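You operate a simulated robot arm through the tools that you are given. There is no shell and no other tool. Be economical: measure what you need, move in short steps, check, and stop when the job is done.

The job below is to be done with a simulated two-armed robot. You get a single attempt, and the scene is never put back.

Task
Pick up the carton labelled "57" from the tray of the red cart with one hand, pass it to the other hand and put it on the shelf of the red cart. Set down upright: carton.

It is judged by the outcome, as a careful person would: the job done as asked, and still so three seconds after it is handed in. It fails if anything else is knocked over, pushed out of place, dropped, spilled or broken.

Robot
Two 7-joint arms with two-finger parallel grippers on one trunk, on a base that drives. Base frame: it is fixed to the floor where the robot stands at the start and does not move with it; the origin is under the middle of the robot, x ahead of it, y to its left, z up; the surface under the hand at the start is at about z = 800. Lengths are in mm, angles in rad, forces in N, time in s.
The left shoulder is at the start at [62, 198, 1104], the right one opposite. With the tool pointing down near the work surface each hand reaches from about 280 to 700 mm from the robot's upright axis, wherever it stands, measured 20 degrees to its own side. Places, roughly: shelf of the red cart [600, 100, 400]. Payload 1.57 kg a hand.
The tool frame of a hand sits at the grasp point between the pads (the TCP): z along the fingers, y along the line on which they close. The tips reach 30 mm beyond it. Largest opening 110 mm; finger width 24, thickness 12; the body of the gripper, 48 by 112 mm, starts 78 mm behind the TCP.
Orientation is told as [roll, pitch, yaw] about the base's x, y, z axes, in that order, counted from this pose: with the fingers straight down and closing along the base's y, the tool's x points along the base's -x, its y along +y and its z along -z.

Tools
- The arms move only by the tool servo_tool. It takes "left_targets", "right_targets" or both (then of equal length, played together; a hand with none holds still); each is text: rows parted by semicolons, each of 7 numbers parted by spaces: the turn, a rotation vector about the tool's x, y, z in units of 180 degrees (1.0 is 180 degrees), then the shift along the tool's x, y, z in units of 150 mm (1.0 is 150 mm), then the closure, from 0 (fully open) to 1 (shut). In form: wx wy wz tx ty tz fingers; .... A call has 1 to 8 rows; each row is the pose to reach, as a shift and turn from the pose commanded when the call began, along the tool's axes at that moment. A call with a number of a shift or a turn outside -1 to 1 is refused whole. A row lasts 0.2 s, in which the tool goes at most 50 mm and 0.15 rad; a call with a longer step from one row to the next is refused whole, and so is a gripper value outside its range. A pose out of reach is approached as far as the arm can. The call stops where the force on the tool passes 40 N (or 10 N more than at its start, if that is more) or the arm is blocked; 0.2 s more then pass. The fingers move at their own pace (about 72 mm/s each) and stop on an object; they squeeze with about 28 N. The grip force told is the motor's: it shows also when the fingers shut on nothing. Time passes only in rows, and 0.2 s behind the last, so rows that repeat a pose let the fingers close. The reply holds the time, the measured pose of the TCP, the force on the tool along the base axes, the opening and the grip force, in the units named above and with some noise, with the torque about the TCP (base axes, N m) and any sound that the robot's microphone picked up.
- Cameras (640 x 400 px; columns grow to the right, rows downward): "scene" is now at [95, 25.4, 1662.5]; the picture's right is [0.07, -1.00, 0.00], its down [-0.87, -0.06, -0.48] and it looks along [0.48, 0.03, -0.88] (base axes); focal length 262 px, centre (320, 200). "left" rides on the left gripper at [70, -16, -141] in its tool frame; the picture's right is [0.23, 0.97, 0.00], its down [-0.85, 0.20, -0.48] and it looks along [-0.47, 0.11, 0.88] (tool axes); focal length 222 px, centre (320, 200). "right" rides on the right gripper at [70, 16, -141] in its tool frame; the picture's right is [-0.23, 0.97, 0.00], its down [-0.85, -0.20, -0.48] and it looks along [-0.47, -0.11, 0.88] (tool axes); focal length 222 px, centre (320, 200). There is no depth. A picture from a camera that has moved, and an enlarged one, comes with that camera's place and axes in the base frame and with its lens. The place of the scene camera against the robot may be out by one fixed shift of up to 25 mm in any direction.
- camera(camera): a new picture of that camera. No time passes.
- move_column(by): slides the trunk up (or, below 0, down) by that many mm; the arms and the scene camera ride with it, the base frame stays. It gives what a move gives, with no picture.
- steer(legs): drives the robot by 1 to 6 legs, each [ahead, left, turn to the left] in mm, mm and rad, along the robot's own axes; the way and the turn of a leg run together, so that a leg with both is an arc; at most 1500 mm and 3.142 rad a leg. The arms and the cameras ride along, it lands a little off, and it stops where it bumps. It gives what a move gives.
- aim_head(pan, tilt): turns the head with the scene camera to pan (to the left, within 1.501 rad either way) and tilt (down, from -0.506 to 1.204), counted from straight ahead of the robot. It gives what a move gives.
- enlarge(camera, box): a new picture of the part [left, top, right, bottom] of that camera's present view, enlarged. No time passes.
- sign_off(): hands the job in; it is judged then, once.

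Work in short steps. Places have to be worked out from the pictures, the camera data and where the tool is seen: move nearer, look again, correct. Check each grasp and each placing, and mend what went wrong. You have 120 turns and 88 pictures in all, those below and enlarged ones among them. Open the grippers and draw the arms clear of the work before you hand the job in, unless the task says otherwise; then end with one line.

The tools are called after "Request:" as a command line: name --argument value ..., lists and objects as JSON in quotes. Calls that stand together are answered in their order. servo_tool: Moves the arms, as the interface text tells. Its arguments: {"type":"object","properties":{"left_targets":{"type":"string"},"right_targets":{"type":"string"}},"required":[]} The other tools are called the same way: move_column (by) slides the trunk up or down; steer (legs) drives the base; aim_head (pan, tilt) turns the head that bears the scene camera; camera (camera) takes a picture; enlarge (camera, box) takes an enlarged picture of a part of a camera's view; sign_off () hands the job in.

At the start:

```text
clock: 0.0
left_tool_pos: [561.0, 321.4, 1115.1]
left_tcp_rot: [0.001, 0.0, 0.0]
left_wrist_force: [-0.6, 0.3, 0.6]
left_torque: [0.02, -0.04, -0.01]
left_finger_gap: 110.0
left_grasp_force: 0.0
right_tool_pos: [369.6, -91.0, 1031.7]
right_tcp_rot: [0.001, 0.001, -0.002]
right_wrist_force: [-0.3, 0.7, 0.3]
right_torque: [-0.01, -0.02, -0.01]
right_finger_gap: 110.2
right_grasp_force: 0.0
trunk travel left (down, up): [-700.0, 290.0]
robot x, y, heading: [-4.5, 0.3, -0.003]
head pan, tilt: [0.07, 1.066]
```

scene: 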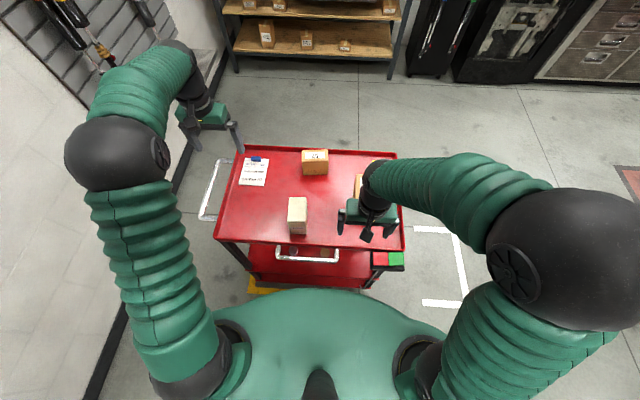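
right: 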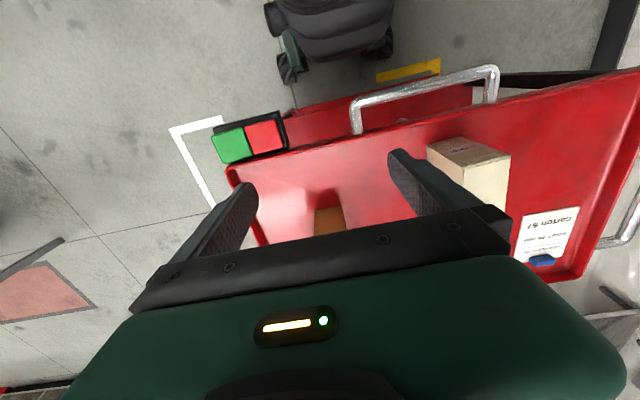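
left: 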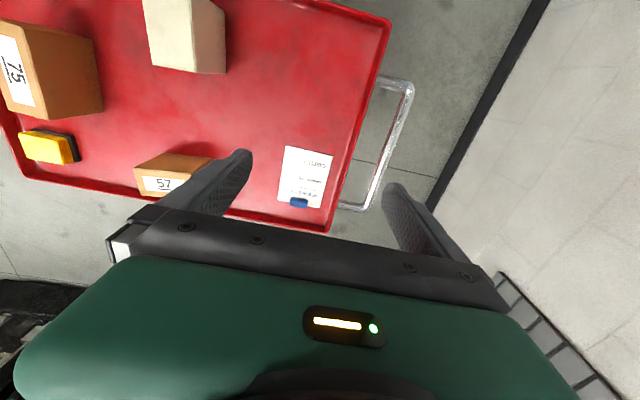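

I'll look closer at the tray and at the shelf first.

Request:
enlarge --camera "scene" --box '[200, 130, 420, 300]'

Request:
enlarge --camera "left" --box '[0, 0, 400, 240]'

```text
2.35 times, centred on (310, 215) of scene
camera zoom: at [95.0, 25.4, 1662.5], right [0.07, -1.0, 0.0], down [-0.87, -0.06, -0.48], along [0.48, 0.03, -0.88], focal length 616 px, centre (344, 165)
```

zoom: 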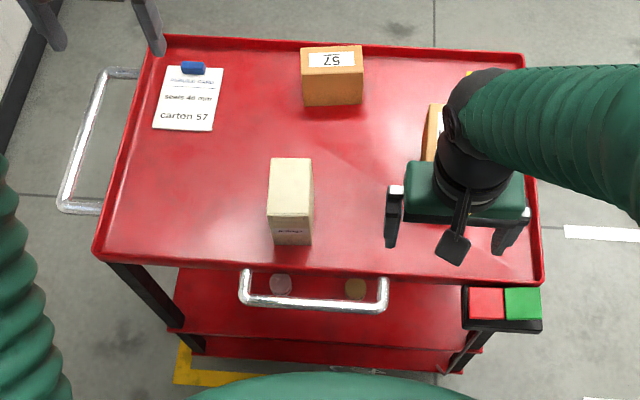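

```text
1.60 times, centred on (200, 120) of left
camera zoom: at [491.0, 304.6, 1257.1], right [-0.23, 0.97, 0.0], down [0.86, 0.2, 0.48], along [0.47, 0.11, -0.88], focal length 355 px, centre (512, 328)
```

zoom: 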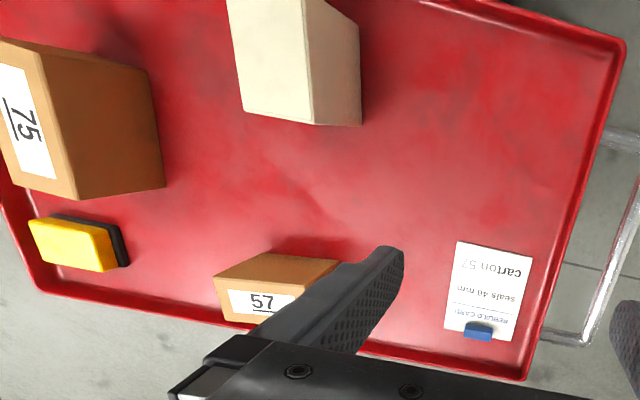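

The clipboard note may matter ("carton 57", "seals 4? mm"); I zoom on it and on the shelf.

Request:
enlarge --camera "scene" --box '[230, 148, 280, 190]'

Request:
enlarge --camera "left" --box '[270, 140, 340, 215]'

Request:
enlarge --camera "scene" --box '[230, 230, 410, 300]'

```text
9.52 times, centred on (255, 169) of scene
camera zoom: at [95.0, 25.4, 1662.5], right [0.07, -1.0, 0.0], down [-0.87, -0.06, -0.48], along [0.48, 0.03, -0.88], focal length 2493 px, centre (939, 495)
```

zoom: 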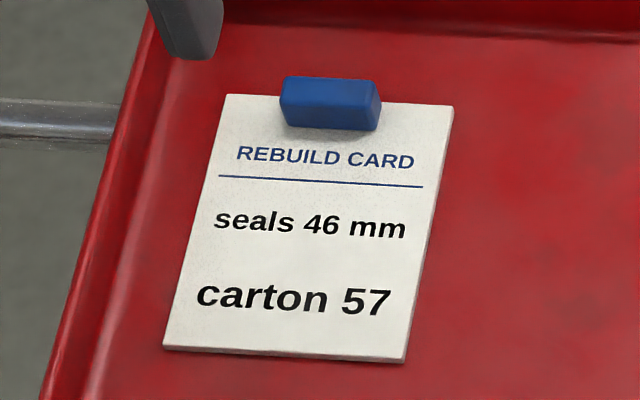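

```text
5.33 times, centred on (305, 178) of left
camera zoom: at [491.0, 304.6, 1257.1], right [-0.23, 0.97, 0.0], down [0.86, 0.2, 0.48], along [0.47, 0.11, -0.88], focal length 1185 px, centre (400, 320)
```

zoom: 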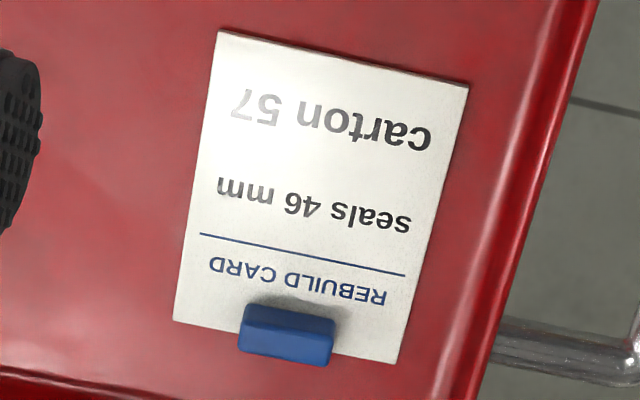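

```text
3.56 times, centred on (320, 265) of scene
camera zoom: at [95.0, 25.4, 1662.5], right [0.07, -1.0, 0.0], down [-0.87, -0.06, -0.48], along [0.48, 0.03, -0.88], focal length 931 px, centre (320, -31)
```

zoom: 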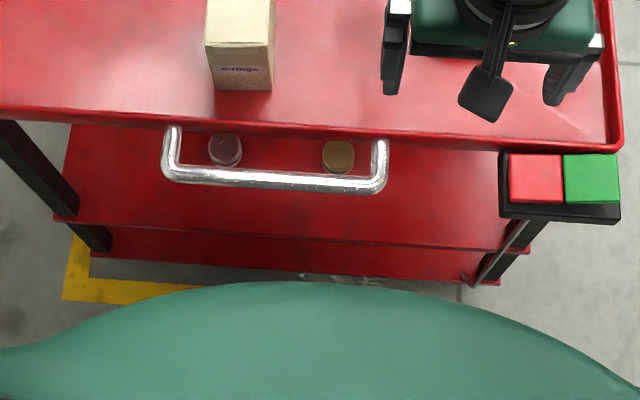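

Reading so far: carton 57 is at about (700, 85), roughly 40 mm deep (x), 100 wide (y) and 100 high, and two jars stand on the shelf near x 470. It is slightly out of reach, so I drive a little closer and to the left; then the right hand can pick and the left can place.

Request:
steer --legs '[[0, 150, 0], [60, 0, 0]]'

```text
clock: 1.9
left_tool_pos: [610.6, 462.1, 1122.2]
left_tcp_rot: [0.005, -0.008, -0.003]
left_wrist_force: [0.6, -0.4, 0.6]
left_torque: [0.06, -0.03, -0.04]
left_finger_gap: 110.2
left_grasp_force: 0.0
right_tool_pos: [420.3, 51.5, 1034.8]
right_tcp_rot: [0.005, -0.007, -0.004]
right_wrist_force: [0.2, -1.4, -0.4]
right_torque: [0.02, -0.05, -0.02]
right_finger_gap: 110.0
right_grasp_force: 0.1
trunk travel left (down, up): [-700.0, 290.0]
robot x, y, heading: [59.0, 149.2, 0.0]
head pan, tilt: [0.07, 1.066]
```

Next I move the right hand up and forward, turning it towards yaw +90° so its fingers close along x.

Request:
servo_tool --right_targets "0 0 -0.045 -0.1 0.02 -0.05 0; 0 0 -0.09 -0.2 0.04 -0.1 0; 0 0 -0.135 -0.3 0.06 -0.15 0; 0 0 -0.18 -0.4 0.08 -0.2 0; 0 0 -0.225 -0.5 0.1 -0.25 0; 0 0 -0.27 -0.6 0.11 -0.3 0; 0 0 -0.315 -0.7 0.12 -0.3 0; 0 0 -0.36 -0.8 0.13 -0.3 0"

Request:
camera --camera "right"

Request:
camera --camera "scene"

```text
clock: 3.8
left_tool_pos: [618.7, 457.0, 1118.9]
left_tcp_rot: [0.008, -0.001, -0.004]
left_wrist_force: [0.4, -1.1, 0.0]
left_torque: [0.01, -0.01, 0.0]
left_finger_gap: 110.1
left_grasp_force: 0.1
right_tool_pos: [545.9, 65.5, 1077.7]
right_tcp_rot: [0.004, -0.01, 1.129]
right_wrist_force: [-0.2, -0.4, 0.0]
right_torque: [-0.01, 0.0, 0.01]
right_finger_gap: 109.9
right_grasp_force: 0.1
trunk travel left (down, up): [-700.0, 290.0]
robot x, y, heading: [60.6, 149.9, -0.003]
head pan, tilt: [0.07, 1.066]
```

```text
79 pictures are left
camera right: at [502.3, 8.9, 1219.1], right [-0.78, 0.62, 0.0], down [0.55, 0.68, 0.48], along [0.3, 0.38, -0.87], focal length 222 px, centre (320, 200)
```

right: 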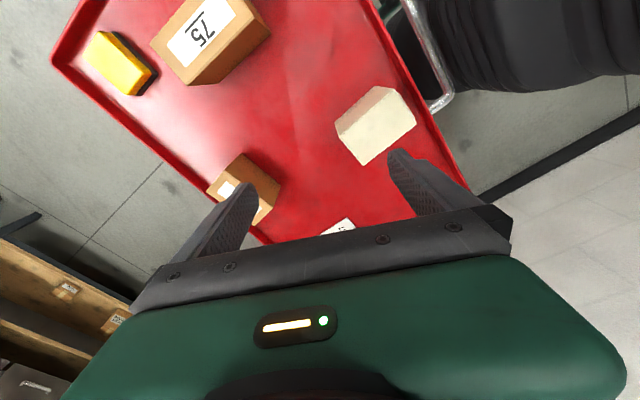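

```text
78 pictures are left
camera scene: at [155.0, 167.0, 1662.5], right [0.07, -1.0, 0.0], down [-0.87, -0.06, -0.48], along [0.48, 0.04, -0.88], focal length 262 px, centre (320, 200)
```

scene: 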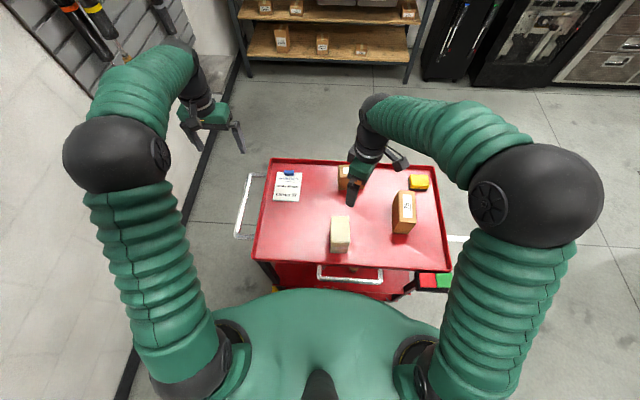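

Yaw +90 is reachable. I finish the turn and move closer for a better look at carton 57.

Request:
servo_tool --right_targets "0 0 -0.045 -0.1 -0.15 0 0; 0 0 -0.09 -0.2 -0.3 0 0; 0 0 -0.14 -0.347 -0.5 0 0; 0 0 -0.14 -0.347 -0.5 0 0"

Request:
camera --camera "right"

Request:
enlarge --camera "scene" --box '[280, 140, 420, 240]'

```text
refused: row 3 steps farther than a row can; nothing moved
```

```text
77 pictures are left
camera right: at [502.3, 8.9, 1219.1], right [-0.78, 0.62, 0.0], down [0.55, 0.68, 0.48], along [0.3, 0.38, -0.87], focal length 222 px, centre (320, 200)
```

right: 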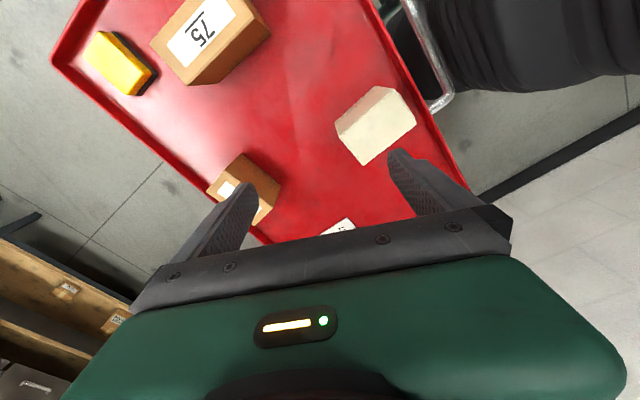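

```text
4.00 times, centred on (350, 190) of scene
camera zoom: at [155.0, 167.0, 1662.5], right [0.07, -1.0, 0.0], down [-0.87, -0.06, -0.48], along [0.48, 0.04, -0.88], focal length 1047 px, centre (200, 240)
```

zoom: 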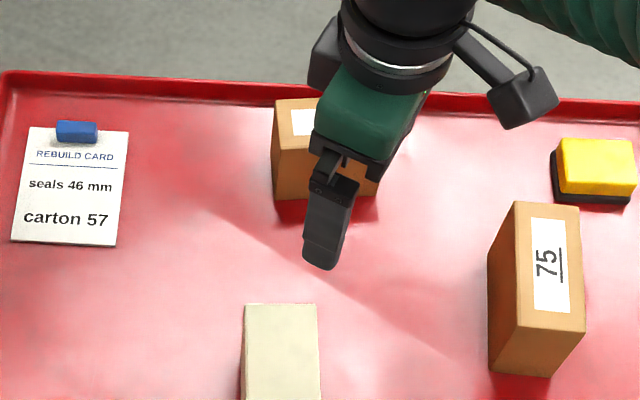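

Row 3 was a hair too long; I use smaller steps.

Request:
servo_tool --right_targets "0 0 -0.035 -0.1 -0.14 0 0; 0 0 -0.07 -0.19 -0.27 0 0; 0 0 -0.105 -0.27 -0.39 0 0; 0 0 -0.14 -0.347 -0.5 0 0; 0 0 -0.14 -0.347 -0.5 0 0"

Request:
camera --camera "right"

```text
clock: 5.0
left_tool_pos: [617.8, 464.6, 1118.2]
left_tcp_rot: [0.004, -0.003, -0.002]
left_wrist_force: [-0.1, 0.6, 0.0]
left_torque: [-0.02, 0.04, 0.01]
left_finger_gap: 110.0
left_grasp_force: 0.0
right_tool_pos: [637.1, 87.8, 1077.8]
right_tcp_rot: [0.001, -0.002, 1.57]
right_wrist_force: [0.3, 0.7, -1.0]
right_torque: [-0.04, 0.02, -0.02]
right_finger_gap: 110.2
right_grasp_force: 0.0
trunk travel left (down, up): [-700.0, 290.0]
robot x, y, heading: [56.3, 146.8, -0.004]
head pan, tilt: [0.07, 1.066]
```

```text
75 pictures are left
camera right: at [621.2, 18.6, 1220.4], right [-0.97, 0.23, 0.0], down [0.2, 0.85, 0.48], along [0.11, 0.47, -0.88], focal length 222 px, centre (320, 200)
```

right: 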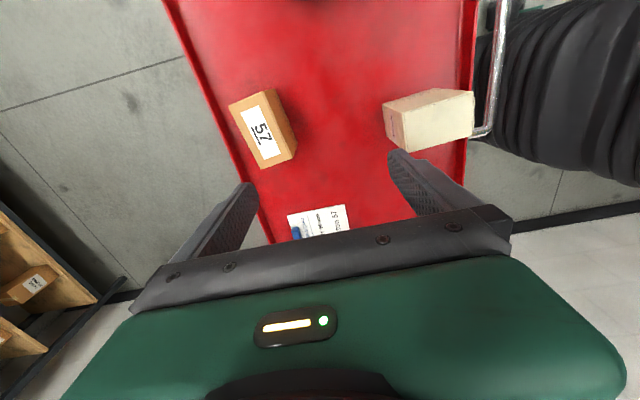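

Carton 57 is in clear view; I enlarge it for corners.

Request:
enlarge --camera "right" --box '[210, 75, 310, 180]'

```text
3.81 times, centred on (260, 128) of right
camera zoom: at [621.2, 18.6, 1220.4], right [-0.97, 0.23, 0.0], down [0.2, 0.85, 0.48], along [0.11, 0.47, -0.88], focal length 846 px, centre (549, 476)
```

zoom: 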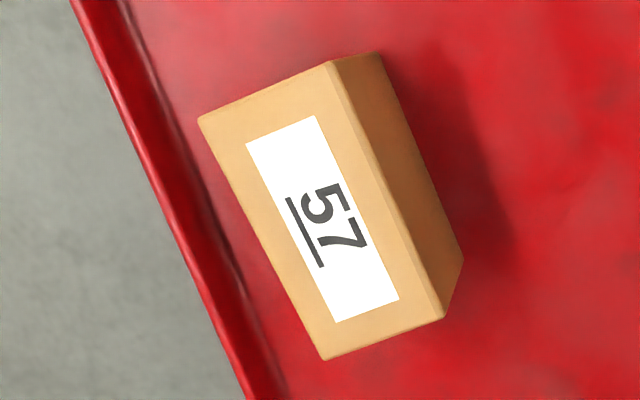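

Solving the corners: centre ≈ (719, 69), top z ≈ 890 if the tray is at 800, about 53 × 97 mm, yaw ≈ +0.125. I go above it with fingers part-closed to about 85 mm and check reach.

Request:
servo_tool --right_targets "0 0 -0.013 0.04 -0.18 0.15 0.22; 0 0 -0.026 0.08 -0.36 0.3 0.22; 0 0 -0.04 0.127 -0.547 0.42 0.22; 0 0 -0.04 0.127 -0.547 0.51 0.22; 0 0 -0.04 0.127 -0.547 0.51 0.22"

Request:
camera --camera "right"

```text
clock: 6.2
left_tool_pos: [618.5, 462.7, 1118.3]
left_tcp_rot: [0.005, 0.0, -0.003]
left_wrist_force: [0.1, 0.3, 0.4]
left_torque: [-0.02, -0.04, 0.03]
left_finger_gap: 110.3
left_grasp_force: 0.0
right_tool_pos: [718.9, 69.1, 1000.2]
right_tcp_rot: [-0.002, -0.002, 1.693]
right_wrist_force: [0.0, 1.0, -0.5]
right_torque: [0.03, 0.01, -0.01]
right_finger_gap: 85.7
right_grasp_force: 0.0
trunk travel left (down, up): [-700.0, 290.0]
robot x, y, heading: [56.5, 147.0, -0.003]
head pan, tilt: [0.07, 1.066]
```

```text
73 pictures are left
camera right: at [712.2, -3.0, 1142.4], right [-0.99, 0.11, 0.0], down [0.09, 0.87, 0.48], along [0.05, 0.48, -0.88], focal length 222 px, centre (320, 200)
```

right: 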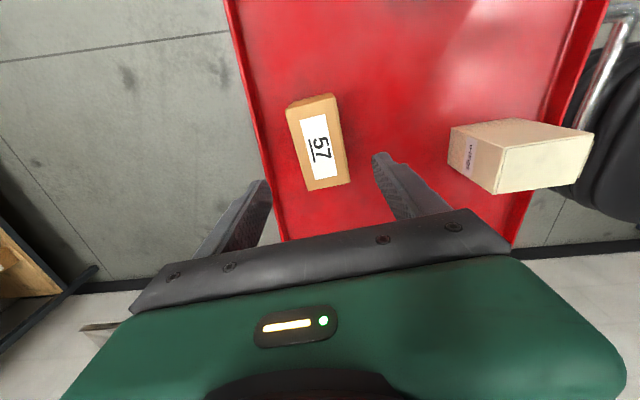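

Reach is fine. I enlarge again to triangulate the top height and centre.

Request:
enlarge --camera "right" --box '[270, 80, 370, 200]'

```text
3.33 times, centred on (320, 140) of right
camera zoom: at [712.2, -3.0, 1142.4], right [-0.99, 0.11, 0.0], down [0.09, 0.87, 0.48], along [0.05, 0.48, -0.88], focal length 740 px, centre (320, 400)
```

zoom: 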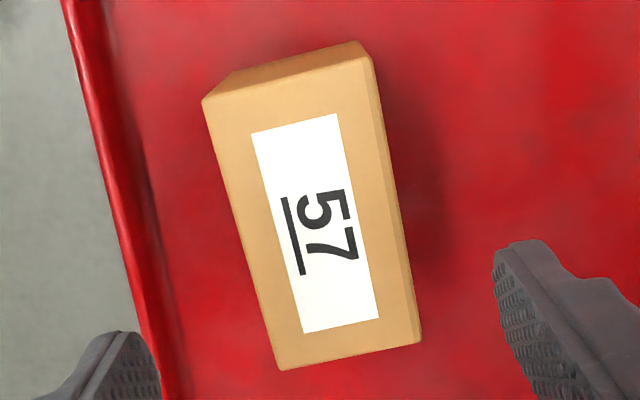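

Triangulated: centre (719.6, 67), top z ≈ 895, 53 × 95 mm, yaw 0.121. I descend to TCP z ≈ 875, offset 12 mm towards the +y end to leave room for the other hand.

Request:
servo_tool --right_targets "0 0 0 -0.066 0 0.2 0.22; 0 0 0 -0.066 0 0.4 0.22; 0 0 0 -0.066 0 0.6 0.22; 0 0 0 -0.066 0 0.75 0.22; 0 0 0 -0.066 0 0.833 0.22; 0 0 0 -0.066 0 0.833 0.22"

Request:
camera --camera "right"

```text
clock: 7.5
left_tool_pos: [617.1, 463.5, 1119.3]
left_tcp_rot: [0.003, -0.002, -0.003]
left_wrist_force: [-0.1, 0.3, -0.3]
left_torque: [0.01, 0.01, 0.0]
left_finger_gap: 109.9
left_grasp_force: 0.0
right_tool_pos: [718.2, 78.4, 876.7]
right_tcp_rot: [-0.002, -0.006, 1.692]
right_wrist_force: [-1.1, -0.8, -0.3]
right_torque: [0.01, -0.02, 0.01]
right_finger_gap: 86.0
right_grasp_force: 0.0
trunk travel left (down, up): [-700.0, 290.0]
robot x, y, heading: [56.1, 149.1, -0.001]
head pan, tilt: [0.07, 1.066]
```

```text
71 pictures are left
camera right: at [711.9, 6.8, 1018.4], right [-0.99, 0.11, 0.0], down [0.09, 0.87, 0.48], along [0.05, 0.48, -0.88], focal length 222 px, centre (320, 200)
```

right: 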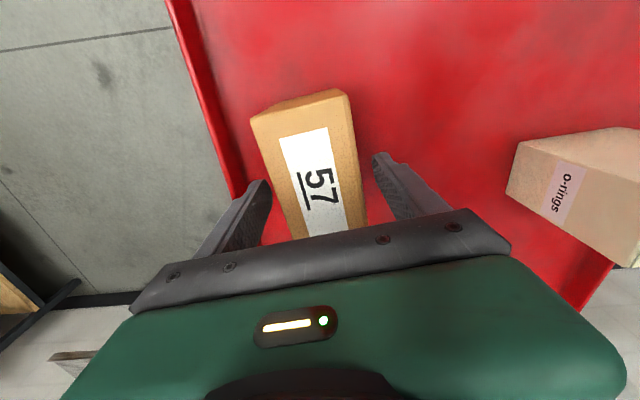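

The carton sits centrally between the fingers; I close.

Request:
servo_tool --right_targets "0 0 0 0 0 0 0.5; 0 0 0 0 0 0 0.7; 0 0 0 0 0 0 1; 0 0 0 0 0 0 1"

```text
clock: 8.6
left_tool_pos: [617.9, 462.9, 1117.9]
left_tcp_rot: [0.005, -0.004, -0.004]
left_wrist_force: [-0.2, -0.1, 0.1]
left_torque: [0.01, 0.03, -0.02]
left_finger_gap: 109.9
left_grasp_force: 0.0
right_tool_pos: [718.9, 77.7, 876.2]
right_tcp_rot: [0.002, -0.002, 1.693]
right_wrist_force: [-0.8, 0.1, -0.4]
right_torque: [0.01, 0.11, -0.06]
right_finger_gap: 55.8
right_grasp_force: 27.4
trunk travel left (down, up): [-700.0, 290.0]
robot x, y, heading: [54.9, 150.6, 0.0]
head pan, tilt: [0.07, 1.066]
```

Gripped at 55.8 mm. I lift 150 mm gently and look.

Request:
servo_tool --right_targets "0 0 0 0 0 -0.07 1; 0 0 0 0 0 -0.2 1; 0 0 0 0 0 -0.4 1; 0 0 0 0 0 -0.6 1; 0 0 0 0 0 -0.8 1; 0 0 0 0 0 -1 1; 0 0 0 0 0 -1 1"

Request:
camera --camera "right"

Request:
camera --camera "scene"

```text
clock: 10.2
left_tool_pos: [619.3, 461.8, 1118.1]
left_tcp_rot: [0.005, 0.001, -0.003]
left_wrist_force: [0.1, 0.0, 0.5]
left_torque: [-0.01, -0.02, 0.01]
left_finger_gap: 110.1
left_grasp_force: 0.1
right_tool_pos: [718.6, 78.9, 1025.8]
right_tcp_rot: [0.0, -0.004, 1.694]
right_wrist_force: [0.7, 0.5, -3.9]
right_torque: [0.06, 0.02, 0.0]
right_finger_gap: 55.9
right_grasp_force: 27.8
trunk travel left (down, up): [-700.0, 290.0]
robot x, y, heading: [55.5, 147.9, -0.002]
head pan, tilt: [0.07, 1.066]
```

```text
70 pictures are left
camera right: at [712.6, 6.7, 1167.6], right [-0.99, 0.11, 0.0], down [0.09, 0.87, 0.48], along [0.05, 0.48, -0.88], focal length 222 px, centre (320, 200)
```

right: 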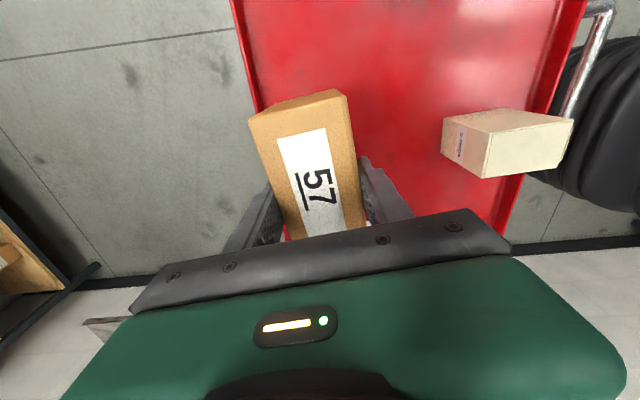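

```text
69 pictures are left
camera scene: at [156.7, 174.7, 1662.3], right [0.07, -1.0, 0.0], down [-0.88, -0.06, -0.48], along [0.48, 0.03, -0.88], focal length 262 px, centre (320, 200)
```

scene: 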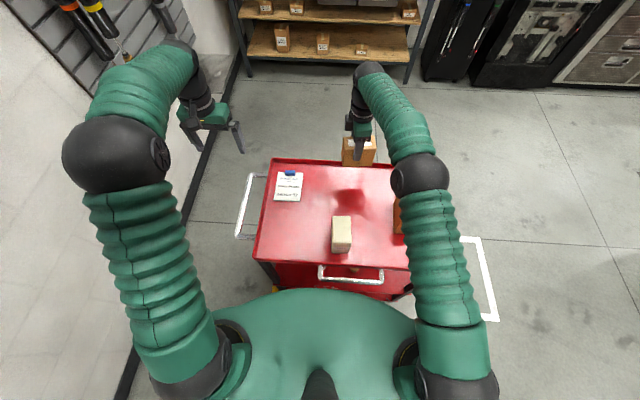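

Held well (~0.4 kg). I raise the column for clearance, then back away from the cart.

Request:
move_column --by 100

Request:
steer --legs '[[-400, 0, 0]]'

Request:
camera --camera "scene"

```text
clock: 11.5
left_tool_pos: [619.4, 462.8, 1218.6]
left_tcp_rot: [0.003, -0.001, -0.002]
left_wrist_force: [0.3, 0.3, -0.6]
left_torque: [0.0, -0.04, 0.07]
left_finger_gap: 110.0
left_grasp_force: 0.0
right_tool_pos: [719.3, 76.8, 1125.3]
right_tcp_rot: [0.002, -0.003, 1.695]
right_wrist_force: [0.7, -0.3, -3.6]
right_torque: [0.01, 0.03, -0.01]
right_finger_gap: 55.5
right_grasp_force: 27.9
trunk travel left (down, up): [-800.0, 190.0]
robot x, y, heading: [58.6, 151.7, 0.006]
head pan, tilt: [0.07, 1.066]
```

```text
clock: 14.0
left_tool_pos: [215.6, 465.5, 1217.0]
left_tcp_rot: [0.003, 0.001, 0.003]
left_wrist_force: [0.1, 0.0, -1.1]
left_torque: [-0.01, 0.01, -0.01]
left_finger_gap: 109.9
left_grasp_force: 0.1
right_tool_pos: [318.2, 80.5, 1123.3]
right_tcp_rot: [0.003, -0.004, 1.7]
right_wrist_force: [-0.2, -1.0, -3.5]
right_torque: [0.06, 0.02, -0.01]
right_finger_gap: 55.9
right_grasp_force: 27.9
trunk travel left (down, up): [-800.0, 190.0]
robot x, y, heading: [-347.6, 153.5, 0.011]
head pan, tilt: [0.07, 1.066]
```

```text
68 pictures are left
camera scene: at [-242.8, 174.9, 1762.0], right [0.07, -1.0, 0.0], down [-0.88, -0.07, -0.48], along [0.48, 0.04, -0.88], focal length 262 px, centre (320, 200)
```

scene: 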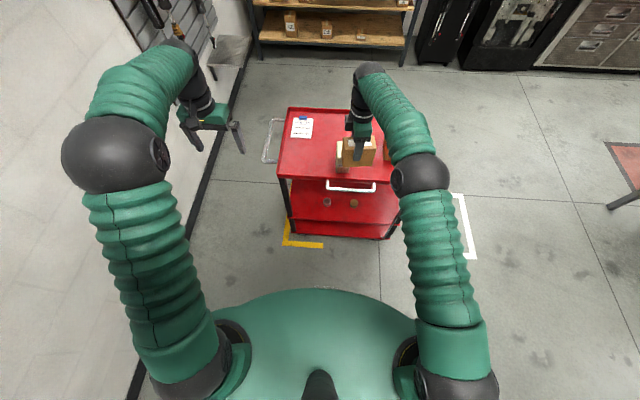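

Now I turn the right hand back to yaw 0 (carton's thin side along y) and bring it in front of the robot's midline.

Request:
servo_tool --right_targets "0 0 0.04 -0.07 0.05 0 1; 0 0 0.085 -0.14 0.1 0 1; 0 0 0.13 -0.22 0.15 0 1; 0 0 0.175 -0.3 0.2 0 1; 0 0 0.22 -0.38 0.25 0 1; 0 0 0.265 -0.45 0.3 0 1; 0 0 0.31 -0.52 0.34 0 1; 0 0 0.355 -0.587 0.38 0 1"

Request:
servo_tool --right_targets "0 0 0.045 0 0 0 1; 0 0 0.09 0 0 0 1; 0 0 0.135 0 0 0 1; 0 0 0.186 0 0 0 1; 0 0 0.186 0 0 0 1"

```text
clock: 15.8
left_tool_pos: [209.6, 466.4, 1220.2]
left_tcp_rot: [0.005, -0.004, 0.003]
left_wrist_force: [0.6, -0.2, -1.0]
left_torque: [0.0, 0.01, 0.02]
left_finger_gap: 110.0
left_grasp_force: 0.0
right_tool_pos: [245.1, 162.1, 1126.4]
right_tcp_rot: [0.002, -0.004, 0.581]
right_wrist_force: [-0.5, 0.1, -2.9]
right_torque: [-0.03, -0.05, 0.03]
right_finger_gap: 55.8
right_grasp_force: 27.7
trunk travel left (down, up): [-800.0, 190.0]
robot x, y, heading: [-341.6, 149.8, 0.004]
head pan, tilt: [0.07, 1.066]
```

```text
refused: row 4 steps farther than a row can; nothing moved
```

Right needs 0.58 rad more; meanwhile the left hand pitches its fingers forward (25° below horizontal) while still off to the side.

Request:
servo_tool --right_targets "0 0 0.023 0 0 0 1; 0 0 0.046 0 0 0 1; 0 0 0.07 0 0 0 1; 0 0 0.093 0 0 0 1; 0 0 0.116 0 0 0 1; 0 0 0.14 0 0 0 1; 0 0 0.163 0 0 0 1; 0 0 0.185 0 0 0 1" --left_targets "0 -0.045 0 0 0 0.08 0; 0 -0.09 0 0 0 0.16 0; 0 -0.135 0 0 0 0.24 0; 0 -0.18 0 0 0 0.32 0; 0 -0.225 0 0 0 0.4 0; 0 -0.27 0 0 0 0.48 0; 0 -0.315 0 0 0 0.56 0; 0 -0.361 0 0 0 0.64 0"

Request:
camera --camera "scene"

```text
clock: 17.6
left_tool_pos: [211.7, 465.8, 1124.0]
left_tcp_rot: [0.004, -1.137, -0.002]
left_wrist_force: [-0.2, 0.3, 0.3]
left_torque: [-0.02, -0.01, 0.03]
left_finger_gap: 110.1
left_grasp_force: 0.0
right_tool_pos: [245.3, 161.3, 1127.8]
right_tcp_rot: [0.003, -0.003, 0.002]
right_wrist_force: [0.5, -0.3, -3.1]
right_torque: [0.02, -0.02, 0.0]
right_finger_gap: 56.1
right_grasp_force: 28.0
trunk travel left (down, up): [-800.0, 190.0]
robot x, y, heading: [-346.0, 145.9, 0.002]
head pan, tilt: [0.07, 1.066]
```

```text
67 pictures are left
camera scene: at [-247.5, 177.3, 1762.4], right [0.07, -1.0, 0.0], down [-0.87, -0.07, -0.48], along [0.48, 0.03, -0.88], focal length 262 px, centre (320, 200)
```

scene: 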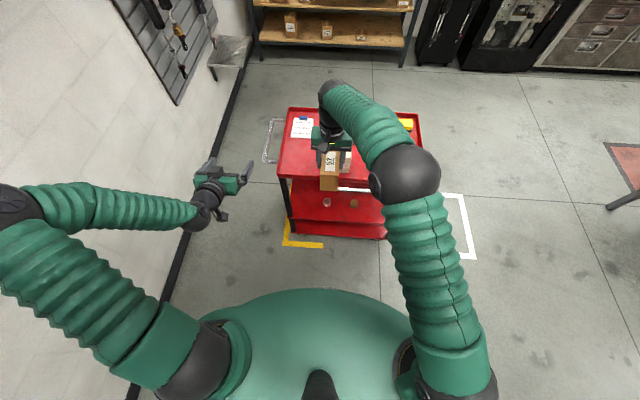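

Now I bring the left hand back in x and across behind the carton, in two moves.

Request:
servo_tool --left_targets "0 0 0 0.1 -0.05 -0.1 0; 0 0 0 0.2 -0.15 -0.2 0; 0 0 0 0.3 -0.3 -0.3 0; 0 0 0 0.4 -0.5 -0.41 0; 0 0 0 0.405 -0.7 -0.415 0; 0 0 0 0.405 -0.85 -0.415 0; 0 0 0 0.405 -1 -0.415 0; 0 0 0 0.405 -1 -0.415 0"

Request:
camera --camera "left"

Request:
camera --camera "scene"

```text
clock: 19.4
left_tool_pos: [148.3, 312.0, 1081.6]
left_tcp_rot: [0.008, -1.139, -0.005]
left_wrist_force: [-0.1, -0.1, 0.1]
left_torque: [0.0, 0.02, -0.03]
left_finger_gap: 110.0
left_grasp_force: 0.0
left hand out of reach, approached as far as the arm can: row 4, 5, 6, 7, 8
right_tool_pos: [244.1, 161.6, 1127.6]
right_tcp_rot: [0.004, -0.002, 0.003]
right_wrist_force: [0.5, -0.1, -3.6]
right_torque: [0.0, -0.04, 0.02]
right_finger_gap: 55.6
right_grasp_force: 28.2
trunk travel left (down, up): [-800.0, 190.0]
robot x, y, heading: [-346.3, 148.6, 0.002]
head pan, tilt: [0.07, 1.066]
```

```text
66 pictures are left
camera left: at [-9.7, 295.4, 1078.3], right [-0.1, 0.97, -0.2], down [-0.08, 0.2, 0.98], along [0.99, 0.11, 0.05], focal length 222 px, centre (320, 200)
```

left: 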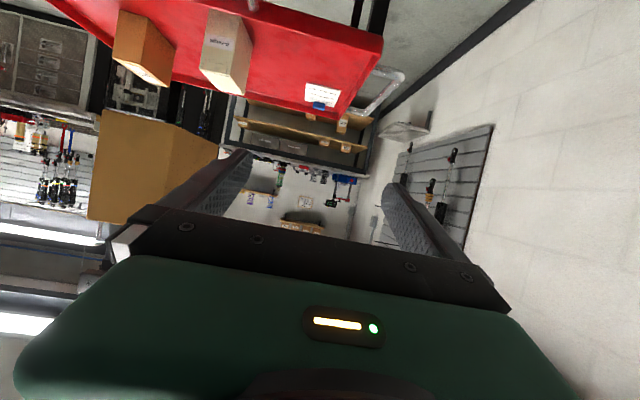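

```text
65 pictures are left
camera scene: at [-248.0, 175.0, 1762.4], right [0.07, -1.0, 0.0], down [-0.87, -0.07, -0.48], along [0.48, 0.04, -0.88], focal length 262 px, centre (320, 200)
```

scene: 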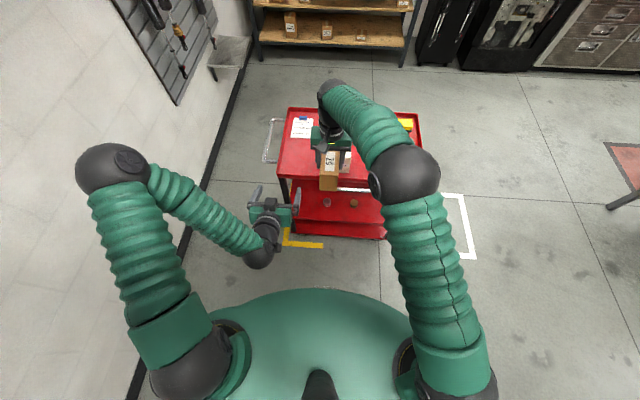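

The left arm is too folded to point straight ahead there. I'll do the handover with both hands yawed about −0.7 (left pointing inward), which suits it better; rotate both in place first.

Request:
servo_tool --right_targets "0 0 0.037 0 0 0 1; 0 0 0.074 0 0 0 1; 0 0 0.111 0 0 0 1; 0 0 0.148 0 0 0 1; 0 0 0.185 0 0 0 1; 0 0 0.223 0 0 0 1; 0 0 0.223 0 0 0 1" --left_targets "0.034 0 0.0156 0 0 0 0; 0.067 0 0.0312 0 0 0 0; 0.101 0 0.0468 0 0 0 0; 0.135 0 0.0624 0 0 0 0; 0.168 0 0.078 0 0 0 0; 0.202 0 0.0936 0 0 0 0; 0.202 0 0.0936 0 0 0 0"

Request:
camera --camera "left"

Request:
camera --camera "scene"

```text
clock: 21.0
left_tool_pos: [148.2, 312.3, 1082.2]
left_tcp_rot: [0.008, -1.134, -0.703]
left_wrist_force: [-0.2, -0.1, -0.7]
left_torque: [0.01, 0.0, 0.01]
left_finger_gap: 110.2
left_grasp_force: 0.1
right_tool_pos: [245.8, 163.1, 1127.7]
right_tcp_rot: [0.003, 0.001, -0.7]
right_wrist_force: [0.1, 0.2, -3.5]
right_torque: [0.0, -0.03, 0.01]
right_finger_gap: 56.1
right_grasp_force: 28.0
trunk travel left (down, up): [-800.0, 190.0]
robot x, y, heading: [-343.5, 147.1, 0.003]
head pan, tilt: [0.07, 1.066]
```

```text
64 pictures are left
camera left: at [17.6, 401.7, 1079.2], right [0.55, 0.81, -0.2], down [0.07, 0.2, 0.98], along [0.83, -0.55, 0.05], focal length 222 px, centre (320, 200)
```

left: 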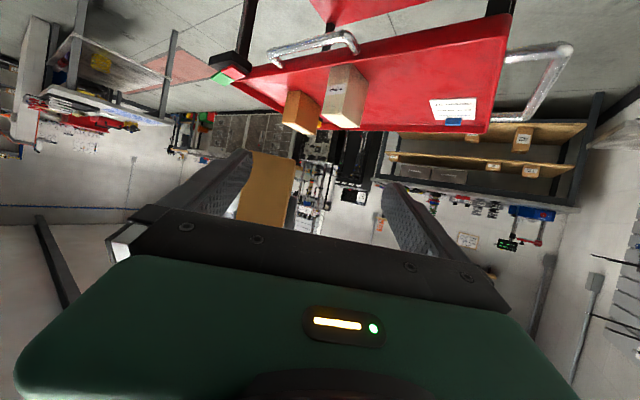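

```text
63 pictures are left
camera scene: at [-248.1, 176.0, 1762.4], right [0.07, -1.0, 0.0], down [-0.87, -0.07, -0.48], along [0.48, 0.03, -0.88], focal length 262 px, centre (320, 200)
```

scene: 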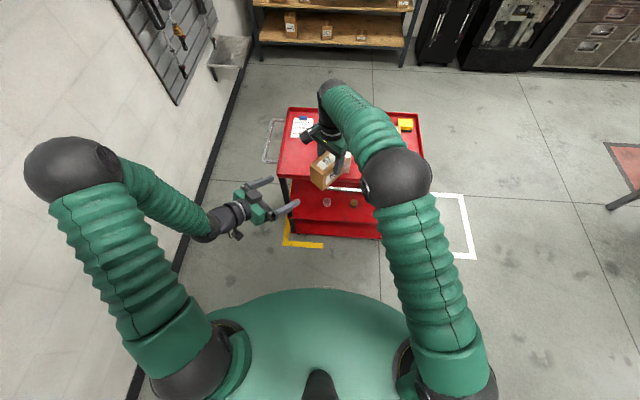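

Left sees the carton between its fingers' left side. I shift laterally onto the carton's axis, then approach to the staging point 55 mm short.

Request:
servo_tool --left_targets "0 0 0 -0.1 -0.17 0 0; 0 0 0 -0.227 -0.342 0.0 0; 0 0 0 -0.227 -0.342 0.14 0; 0 0 0 -0.227 -0.342 0.28 0; 0 0 0 -0.227 -0.342 0.416 0; 0 0 0 -0.227 -0.342 0.416 0"

Request:
camera --camera "left"

Request:
enlarge --camera "scene" --box '[200, 80, 440, 240]'

```text
clock: 22.4
left_tool_pos: [171.0, 224.8, 1085.7]
left_tcp_rot: [0.008, -1.134, -0.705]
left_wrist_force: [1.0, -0.5, 0.0]
left_torque: [0.02, 0.03, -0.02]
left_finger_gap: 109.9
left_grasp_force: 0.0
right_tool_pos: [244.8, 160.9, 1126.7]
right_tcp_rot: [0.006, 0.0, -0.697]
right_wrist_force: [-0.6, -0.1, -3.4]
right_torque: [-0.05, -0.04, 0.0]
right_finger_gap: 55.7
right_grasp_force: 28.0
trunk travel left (down, up): [-800.0, 190.0]
robot x, y, heading: [-344.1, 150.8, 0.003]
head pan, tilt: [0.07, 1.066]
```

```text
62 pictures are left
camera left: at [39.3, 314.0, 1081.7], right [0.55, 0.81, -0.2], down [0.07, 0.2, 0.98], along [0.83, -0.55, 0.05], focal length 222 px, centre (320, 200)
```

left: 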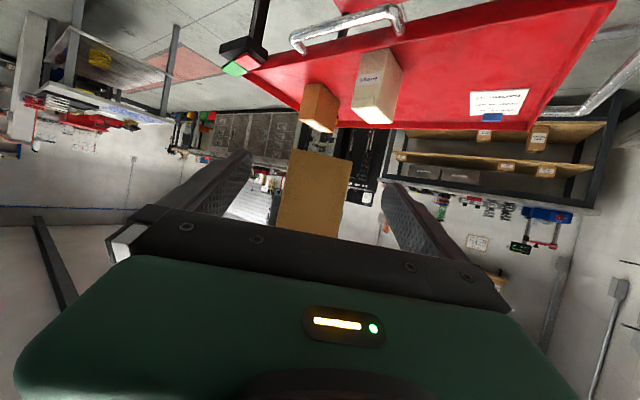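

```text
2.50 times, centred on (320, 160) of scene
camera zoom: at [-248.5, 174.5, 1762.4], right [0.07, -1.0, 0.0], down [-0.87, -0.07, -0.48], along [0.48, 0.04, -0.88], focal length 654 px, centre (320, 300)
```

zoom: 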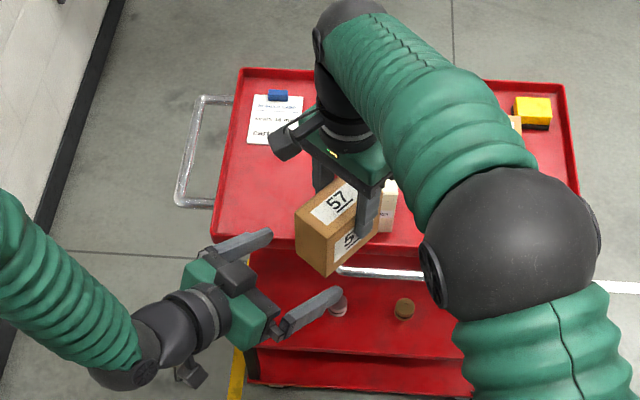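

Aligned: carton centred between the left fingers. Final approach 52 mm along the carton axis.

Request:
servo_tool --left_targets "0 0 0 -0.05 0 0.1 0.1; 0 0 0 -0.1 0 0.21 0.1; 0 0 0 -0.147 0 0.318 0.1; 0 0 0 -0.147 0 0.318 0.1"

Request:
enlarge --camera "scene" --box '[240, 90, 400, 210]'

Request:
camera --camera "left"

```text
clock: 23.4
left_tool_pos: [209.8, 193.8, 1086.8]
left_tcp_rot: [0.006, -1.136, -0.703]
left_wrist_force: [-0.3, 0.3, 0.2]
left_torque: [-0.02, -0.06, -0.01]
left_finger_gap: 98.9
left_grasp_force: 0.1
right_tool_pos: [245.5, 162.5, 1127.4]
right_tcp_rot: [0.003, 0.001, -0.7]
right_wrist_force: [-0.1, 0.0, -3.8]
right_torque: [-0.05, -0.02, 0.02]
right_finger_gap: 55.7
right_grasp_force: 28.2
trunk travel left (down, up): [-800.0, 190.0]
robot x, y, heading: [-344.6, 148.4, 0.007]
head pan, tilt: [0.07, 1.066]
```

```text
3.33 times, centred on (320, 150) of scene
camera zoom: at [-247.9, 174.9, 1762.4], right [0.07, -1.0, 0.0], down [-0.87, -0.07, -0.48], along [0.48, 0.04, -0.88], focal length 873 px, centre (320, 367)
```

zoom: 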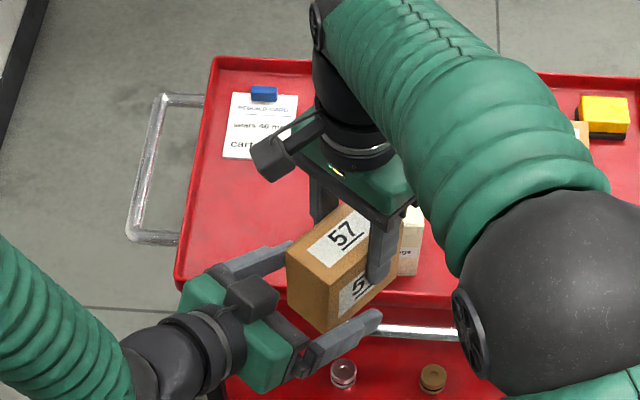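

```text
59 pictures are left
camera left: at [79.6, 282.5, 1082.8], right [0.55, 0.81, -0.2], down [0.07, 0.2, 0.98], along [0.83, -0.55, 0.05], focal length 222 px, centre (320, 200)
```

left: 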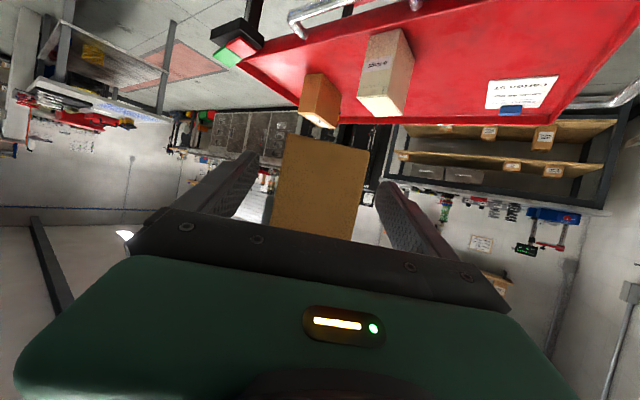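

The carton is between the left fingers; I go 8 mm deeper and close the left gripper.

Request:
servo_tool --left_targets "0 0 0 -0.022 0 0.048 0.1; 0 0 0 -0.022 0 0.048 0.4; 0 0 0 -0.022 0 0.048 0.6; 0 0 0 -0.022 0 0.048 1; 0 0 0 -0.022 0 0.048 1"

Request:
enlarge --camera "scene" --box '[240, 90, 400, 210]'

```text
clock: 24.6
left_tool_pos: [217.2, 186.8, 1085.6]
left_tcp_rot: [0.007, -1.134, -0.704]
left_wrist_force: [-8.9, -6.5, 4.0]
left_torque: [0.27, -0.21, 0.16]
left_finger_gap: 56.1
left_grasp_force: 27.6
right_tool_pos: [246.4, 162.1, 1126.7]
right_tcp_rot: [0.006, 0.0, -0.698]
right_wrist_force: [9.4, 6.9, -5.7]
right_torque: [-0.1, -0.29, -0.58]
right_finger_gap: 55.6
right_grasp_force: 27.7
trunk travel left (down, up): [-800.0, 190.0]
robot x, y, heading: [-343.9, 149.4, 0.008]
head pan, tilt: [0.07, 1.066]
```

```text
3.33 times, centred on (320, 150) of scene
camera zoom: at [-247.6, 175.0, 1762.4], right [0.07, -1.0, 0.0], down [-0.87, -0.07, -0.48], along [0.48, 0.04, -0.88], focal length 873 px, centre (320, 367)
```

zoom: 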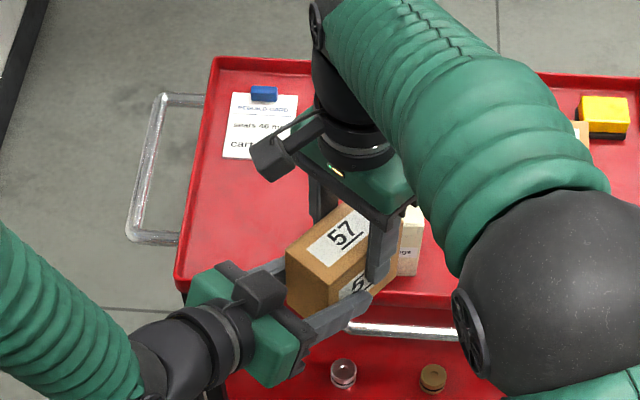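

Both hands hold it. I open the right gripper in place and check that the left carries it.

Request:
servo_tool --right_targets "0 0 0 0 0 0 0.4; 0 0 0 0 0 0 0.3; 0 0 0 0 0 0 0.15; 0 0 0 0 0 0 0.15"

Request:
enlarge --camera "scene" --box '[240, 90, 400, 210]'

```text
clock: 25.6
left_tool_pos: [217.0, 189.0, 1085.1]
left_tcp_rot: [0.008, -1.135, -0.704]
left_wrist_force: [0.0, 0.5, 0.1]
left_torque: [0.07, 0.06, 0.0]
left_finger_gap: 55.6
left_grasp_force: 27.8
right_tool_pos: [245.0, 161.7, 1128.1]
right_tcp_rot: [0.003, 0.003, -0.697]
right_wrist_force: [0.0, 0.2, 0.1]
right_torque: [-0.03, 0.03, 0.02]
right_finger_gap: 93.6
right_grasp_force: 0.0
trunk travel left (down, up): [-800.0, 190.0]
robot x, y, heading: [-343.6, 147.0, 0.005]
head pan, tilt: [0.07, 1.066]
```

```text
3.33 times, centred on (320, 150) of scene
camera zoom: at [-247.7, 175.0, 1762.4], right [0.07, -1.0, 0.0], down [-0.87, -0.07, -0.48], along [0.48, 0.04, -0.88], focal length 873 px, centre (320, 367)
```

zoom: 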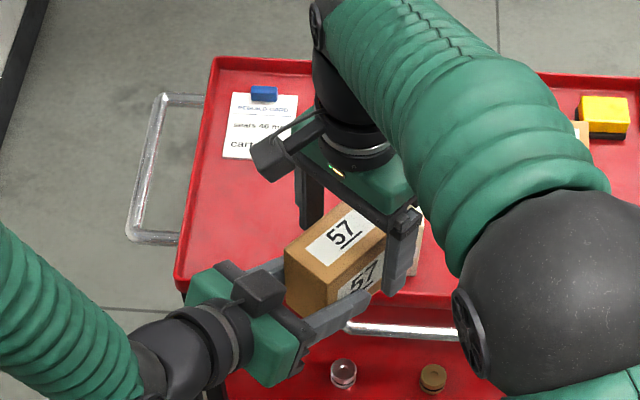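

Right fingers are clear of the faces; I lift the right hand straight up.

Request:
servo_tool --right_targets "0 0 0 0 0 -0.1 0.15; 0 0 0 0 0 -0.3 0.15; 0 0 0 0 0 -0.55 0.15; 0 0 0 0 0 -0.8 0.15; 0 0 0 0 0 -0.8 0.15"

Request:
camera --camera "scene"

Request:
camera --camera "left"

```text
clock: 26.8
left_tool_pos: [217.5, 188.3, 1085.0]
left_tcp_rot: [0.006, -1.135, -0.701]
left_wrist_force: [-0.1, 0.1, 0.6]
left_torque: [0.04, 0.05, 0.0]
left_finger_gap: 55.6
left_grasp_force: 28.3
right_tool_pos: [247.3, 161.7, 1248.0]
right_tcp_rot: [0.004, 0.001, -0.697]
right_wrist_force: [-0.3, -0.3, 0.2]
right_torque: [-0.01, 0.0, 0.01]
right_finger_gap: 93.7
right_grasp_force: 0.1
trunk travel left (down, up): [-800.0, 190.0]
robot x, y, heading: [-346.1, 147.9, -0.002]
head pan, tilt: [0.07, 1.066]
```

```text
56 pictures are left
camera scene: at [-247.5, 174.9, 1762.3], right [0.07, -1.0, 0.0], down [-0.87, -0.07, -0.48], along [0.48, 0.04, -0.88], focal length 262 px, centre (320, 200)
```

scene: 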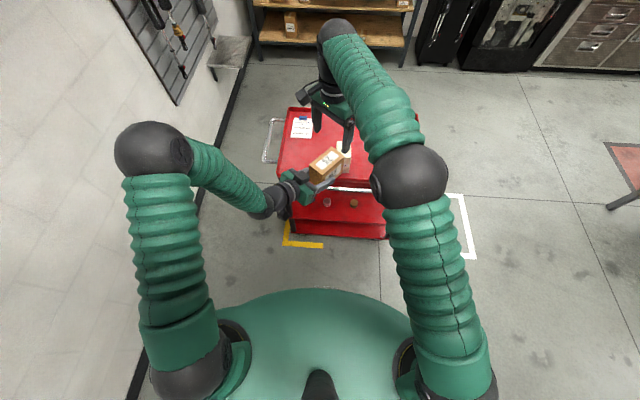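

```text
55 pictures are left
camera left: at [86.3, 277.4, 1082.6], right [0.55, 0.81, -0.2], down [0.07, 0.2, 0.98], along [0.83, -0.55, 0.05], focal length 222 px, centre (320, 200)
```

left: 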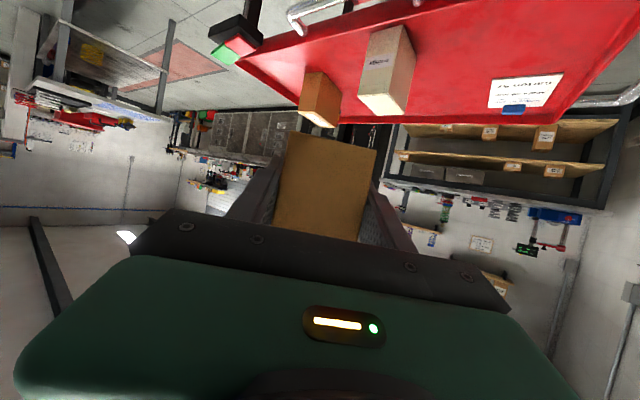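

The left hand now holds it alone, level. I back off a bit more, then retract the right hand close to the robot's right side.

Request:
steer --legs '[[-150, 0, 0]]'

Request:
servo_tool --right_targets "0 0 0 0.03 -0.12 0 0.15; 0 0 0 0.06 -0.24 0 0.15; 0 0 0 0.1 -0.36 0 0.15; 0 0 0 0.13 -0.48 0 0.15; 0 0 0 0.16 -0.6 0 0.15; 0 0 0 0.2 -0.72 0 0.15; 0 0 0 0.23 -0.84 0 0.15; 0 0 0 0.26 -0.95 0 0.15"

Request:
servo_tool --right_targets "0 0 0 0.03 -0.12 0 0.15; 0 0 0 0.06 -0.24 0 0.15; 0 0 0 0.1 -0.36 0 0.15; 0 0 0 0.13 -0.48 0 0.15; 0 0 0 0.16 -0.6 0 0.15; 0 0 0 0.2 -0.72 0 0.15; 0 0 0 0.23 -0.84 0 0.15; 0 0 0 0.26 -0.95 0 0.15"

Request:
camera --camera "scene"

```text
clock: 28.2
left_tool_pos: [70.8, 187.4, 1083.4]
left_tcp_rot: [0.003, -1.133, -0.701]
left_wrist_force: [0.3, -0.9, -3.1]
left_torque: [0.05, 0.06, -0.01]
left_finger_gap: 55.9
left_grasp_force: 28.3
right_tool_pos: [100.6, 159.0, 1246.1]
right_tcp_rot: [0.004, 0.005, -0.698]
right_wrist_force: [-0.1, -0.1, 0.4]
right_torque: [0.0, -0.03, -0.03]
right_finger_gap: 93.3
right_grasp_force: 0.0
trunk travel left (down, up): [-800.0, 190.0]
robot x, y, heading: [-494.8, 151.6, 0.001]
head pan, tilt: [0.07, 1.066]
```

```text
clock: 30.0
left_tool_pos: [64.6, 187.4, 1088.2]
left_tcp_rot: [0.014, -1.137, -0.711]
left_wrist_force: [-0.5, 1.0, -3.3]
left_torque: [0.05, 0.08, 0.02]
left_finger_gap: 55.9
left_grasp_force: 28.5
right_tool_pos: [-29.4, 73.8, 1250.5]
right_tcp_rot: [0.006, -0.001, -0.7]
right_wrist_force: [-0.2, -0.1, -0.2]
right_torque: [0.02, -0.03, -0.03]
right_finger_gap: 93.5
right_grasp_force: 0.1
trunk travel left (down, up): [-800.0, 190.0]
robot x, y, heading: [-492.9, 150.9, 0.006]
head pan, tilt: [0.07, 1.066]
```

```text
clock: 31.8
left_tool_pos: [65.4, 185.6, 1087.3]
left_tcp_rot: [0.014, -1.138, -0.711]
left_wrist_force: [-1.0, 0.4, -3.8]
left_torque: [0.05, 0.1, 0.01]
left_finger_gap: 55.7
left_grasp_force: 27.8
right_tool_pos: [-150.6, -10.3, 1248.2]
right_tcp_rot: [0.007, 0.0, -0.701]
right_wrist_force: [-0.2, 0.3, 0.1]
right_torque: [0.01, -0.01, -0.02]
right_finger_gap: 93.4
right_grasp_force: 0.1
trunk travel left (down, up): [-800.0, 190.0]
robot x, y, heading: [-493.6, 149.1, 0.003]
head pan, tilt: [0.07, 1.066]
```

```text
54 pictures are left
camera scene: at [-400.4, 172.4, 1762.6], right [0.07, -1.0, 0.0], down [-0.87, -0.06, -0.48], along [0.48, 0.04, -0.88], focal length 262 px, centre (320, 200)
```

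scene: 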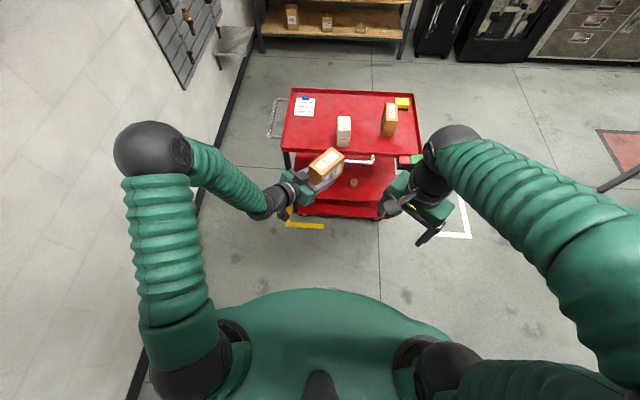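

Now I lower the column 590 mm to bring the left arm to shelf level, and tip the head up to see the shelf.

Request:
move_column --by -590

Request:
aim_head --pan -0.05 --tilt 0.75

Request:
camera --camera "scene"

```text
refused: -590 is not a number from -400 to 400
```

```text
clock: 32.6
left_tool_pos: [65.1, 185.9, 1088.2]
left_tcp_rot: [0.012, -1.136, -0.708]
left_wrist_force: [-0.1, -0.1, -2.9]
left_torque: [0.05, 0.05, 0.0]
left_finger_gap: 55.6
left_grasp_force: 28.2
right_tool_pos: [-149.3, -9.9, 1246.6]
right_tcp_rot: [0.007, 0.001, -0.7]
right_wrist_force: [-0.9, 0.5, 0.4]
right_torque: [0.01, 0.03, -0.03]
right_finger_gap: 93.4
right_grasp_force: 0.0
trunk travel left (down, up): [-800.0, 190.0]
robot x, y, heading: [-496.4, 145.0, 0.006]
head pan, tilt: [-0.051, 0.75]
```

```text
53 pictures are left
camera scene: at [-381.5, 164.2, 1786.0], right [-0.05, -1.0, 0.0], down [-0.68, 0.03, -0.73], along [0.73, -0.03, -0.68], focal length 262 px, centre (320, 200)
```

scene: 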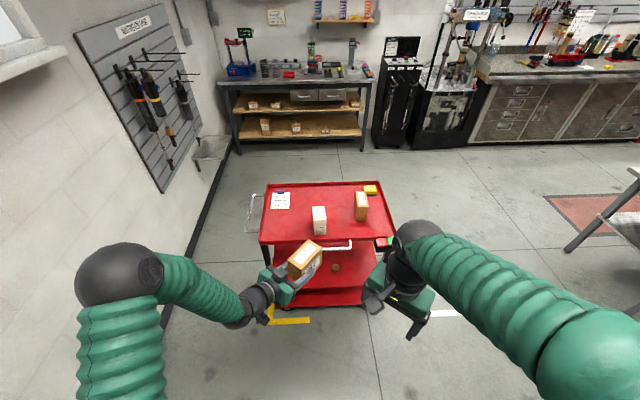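

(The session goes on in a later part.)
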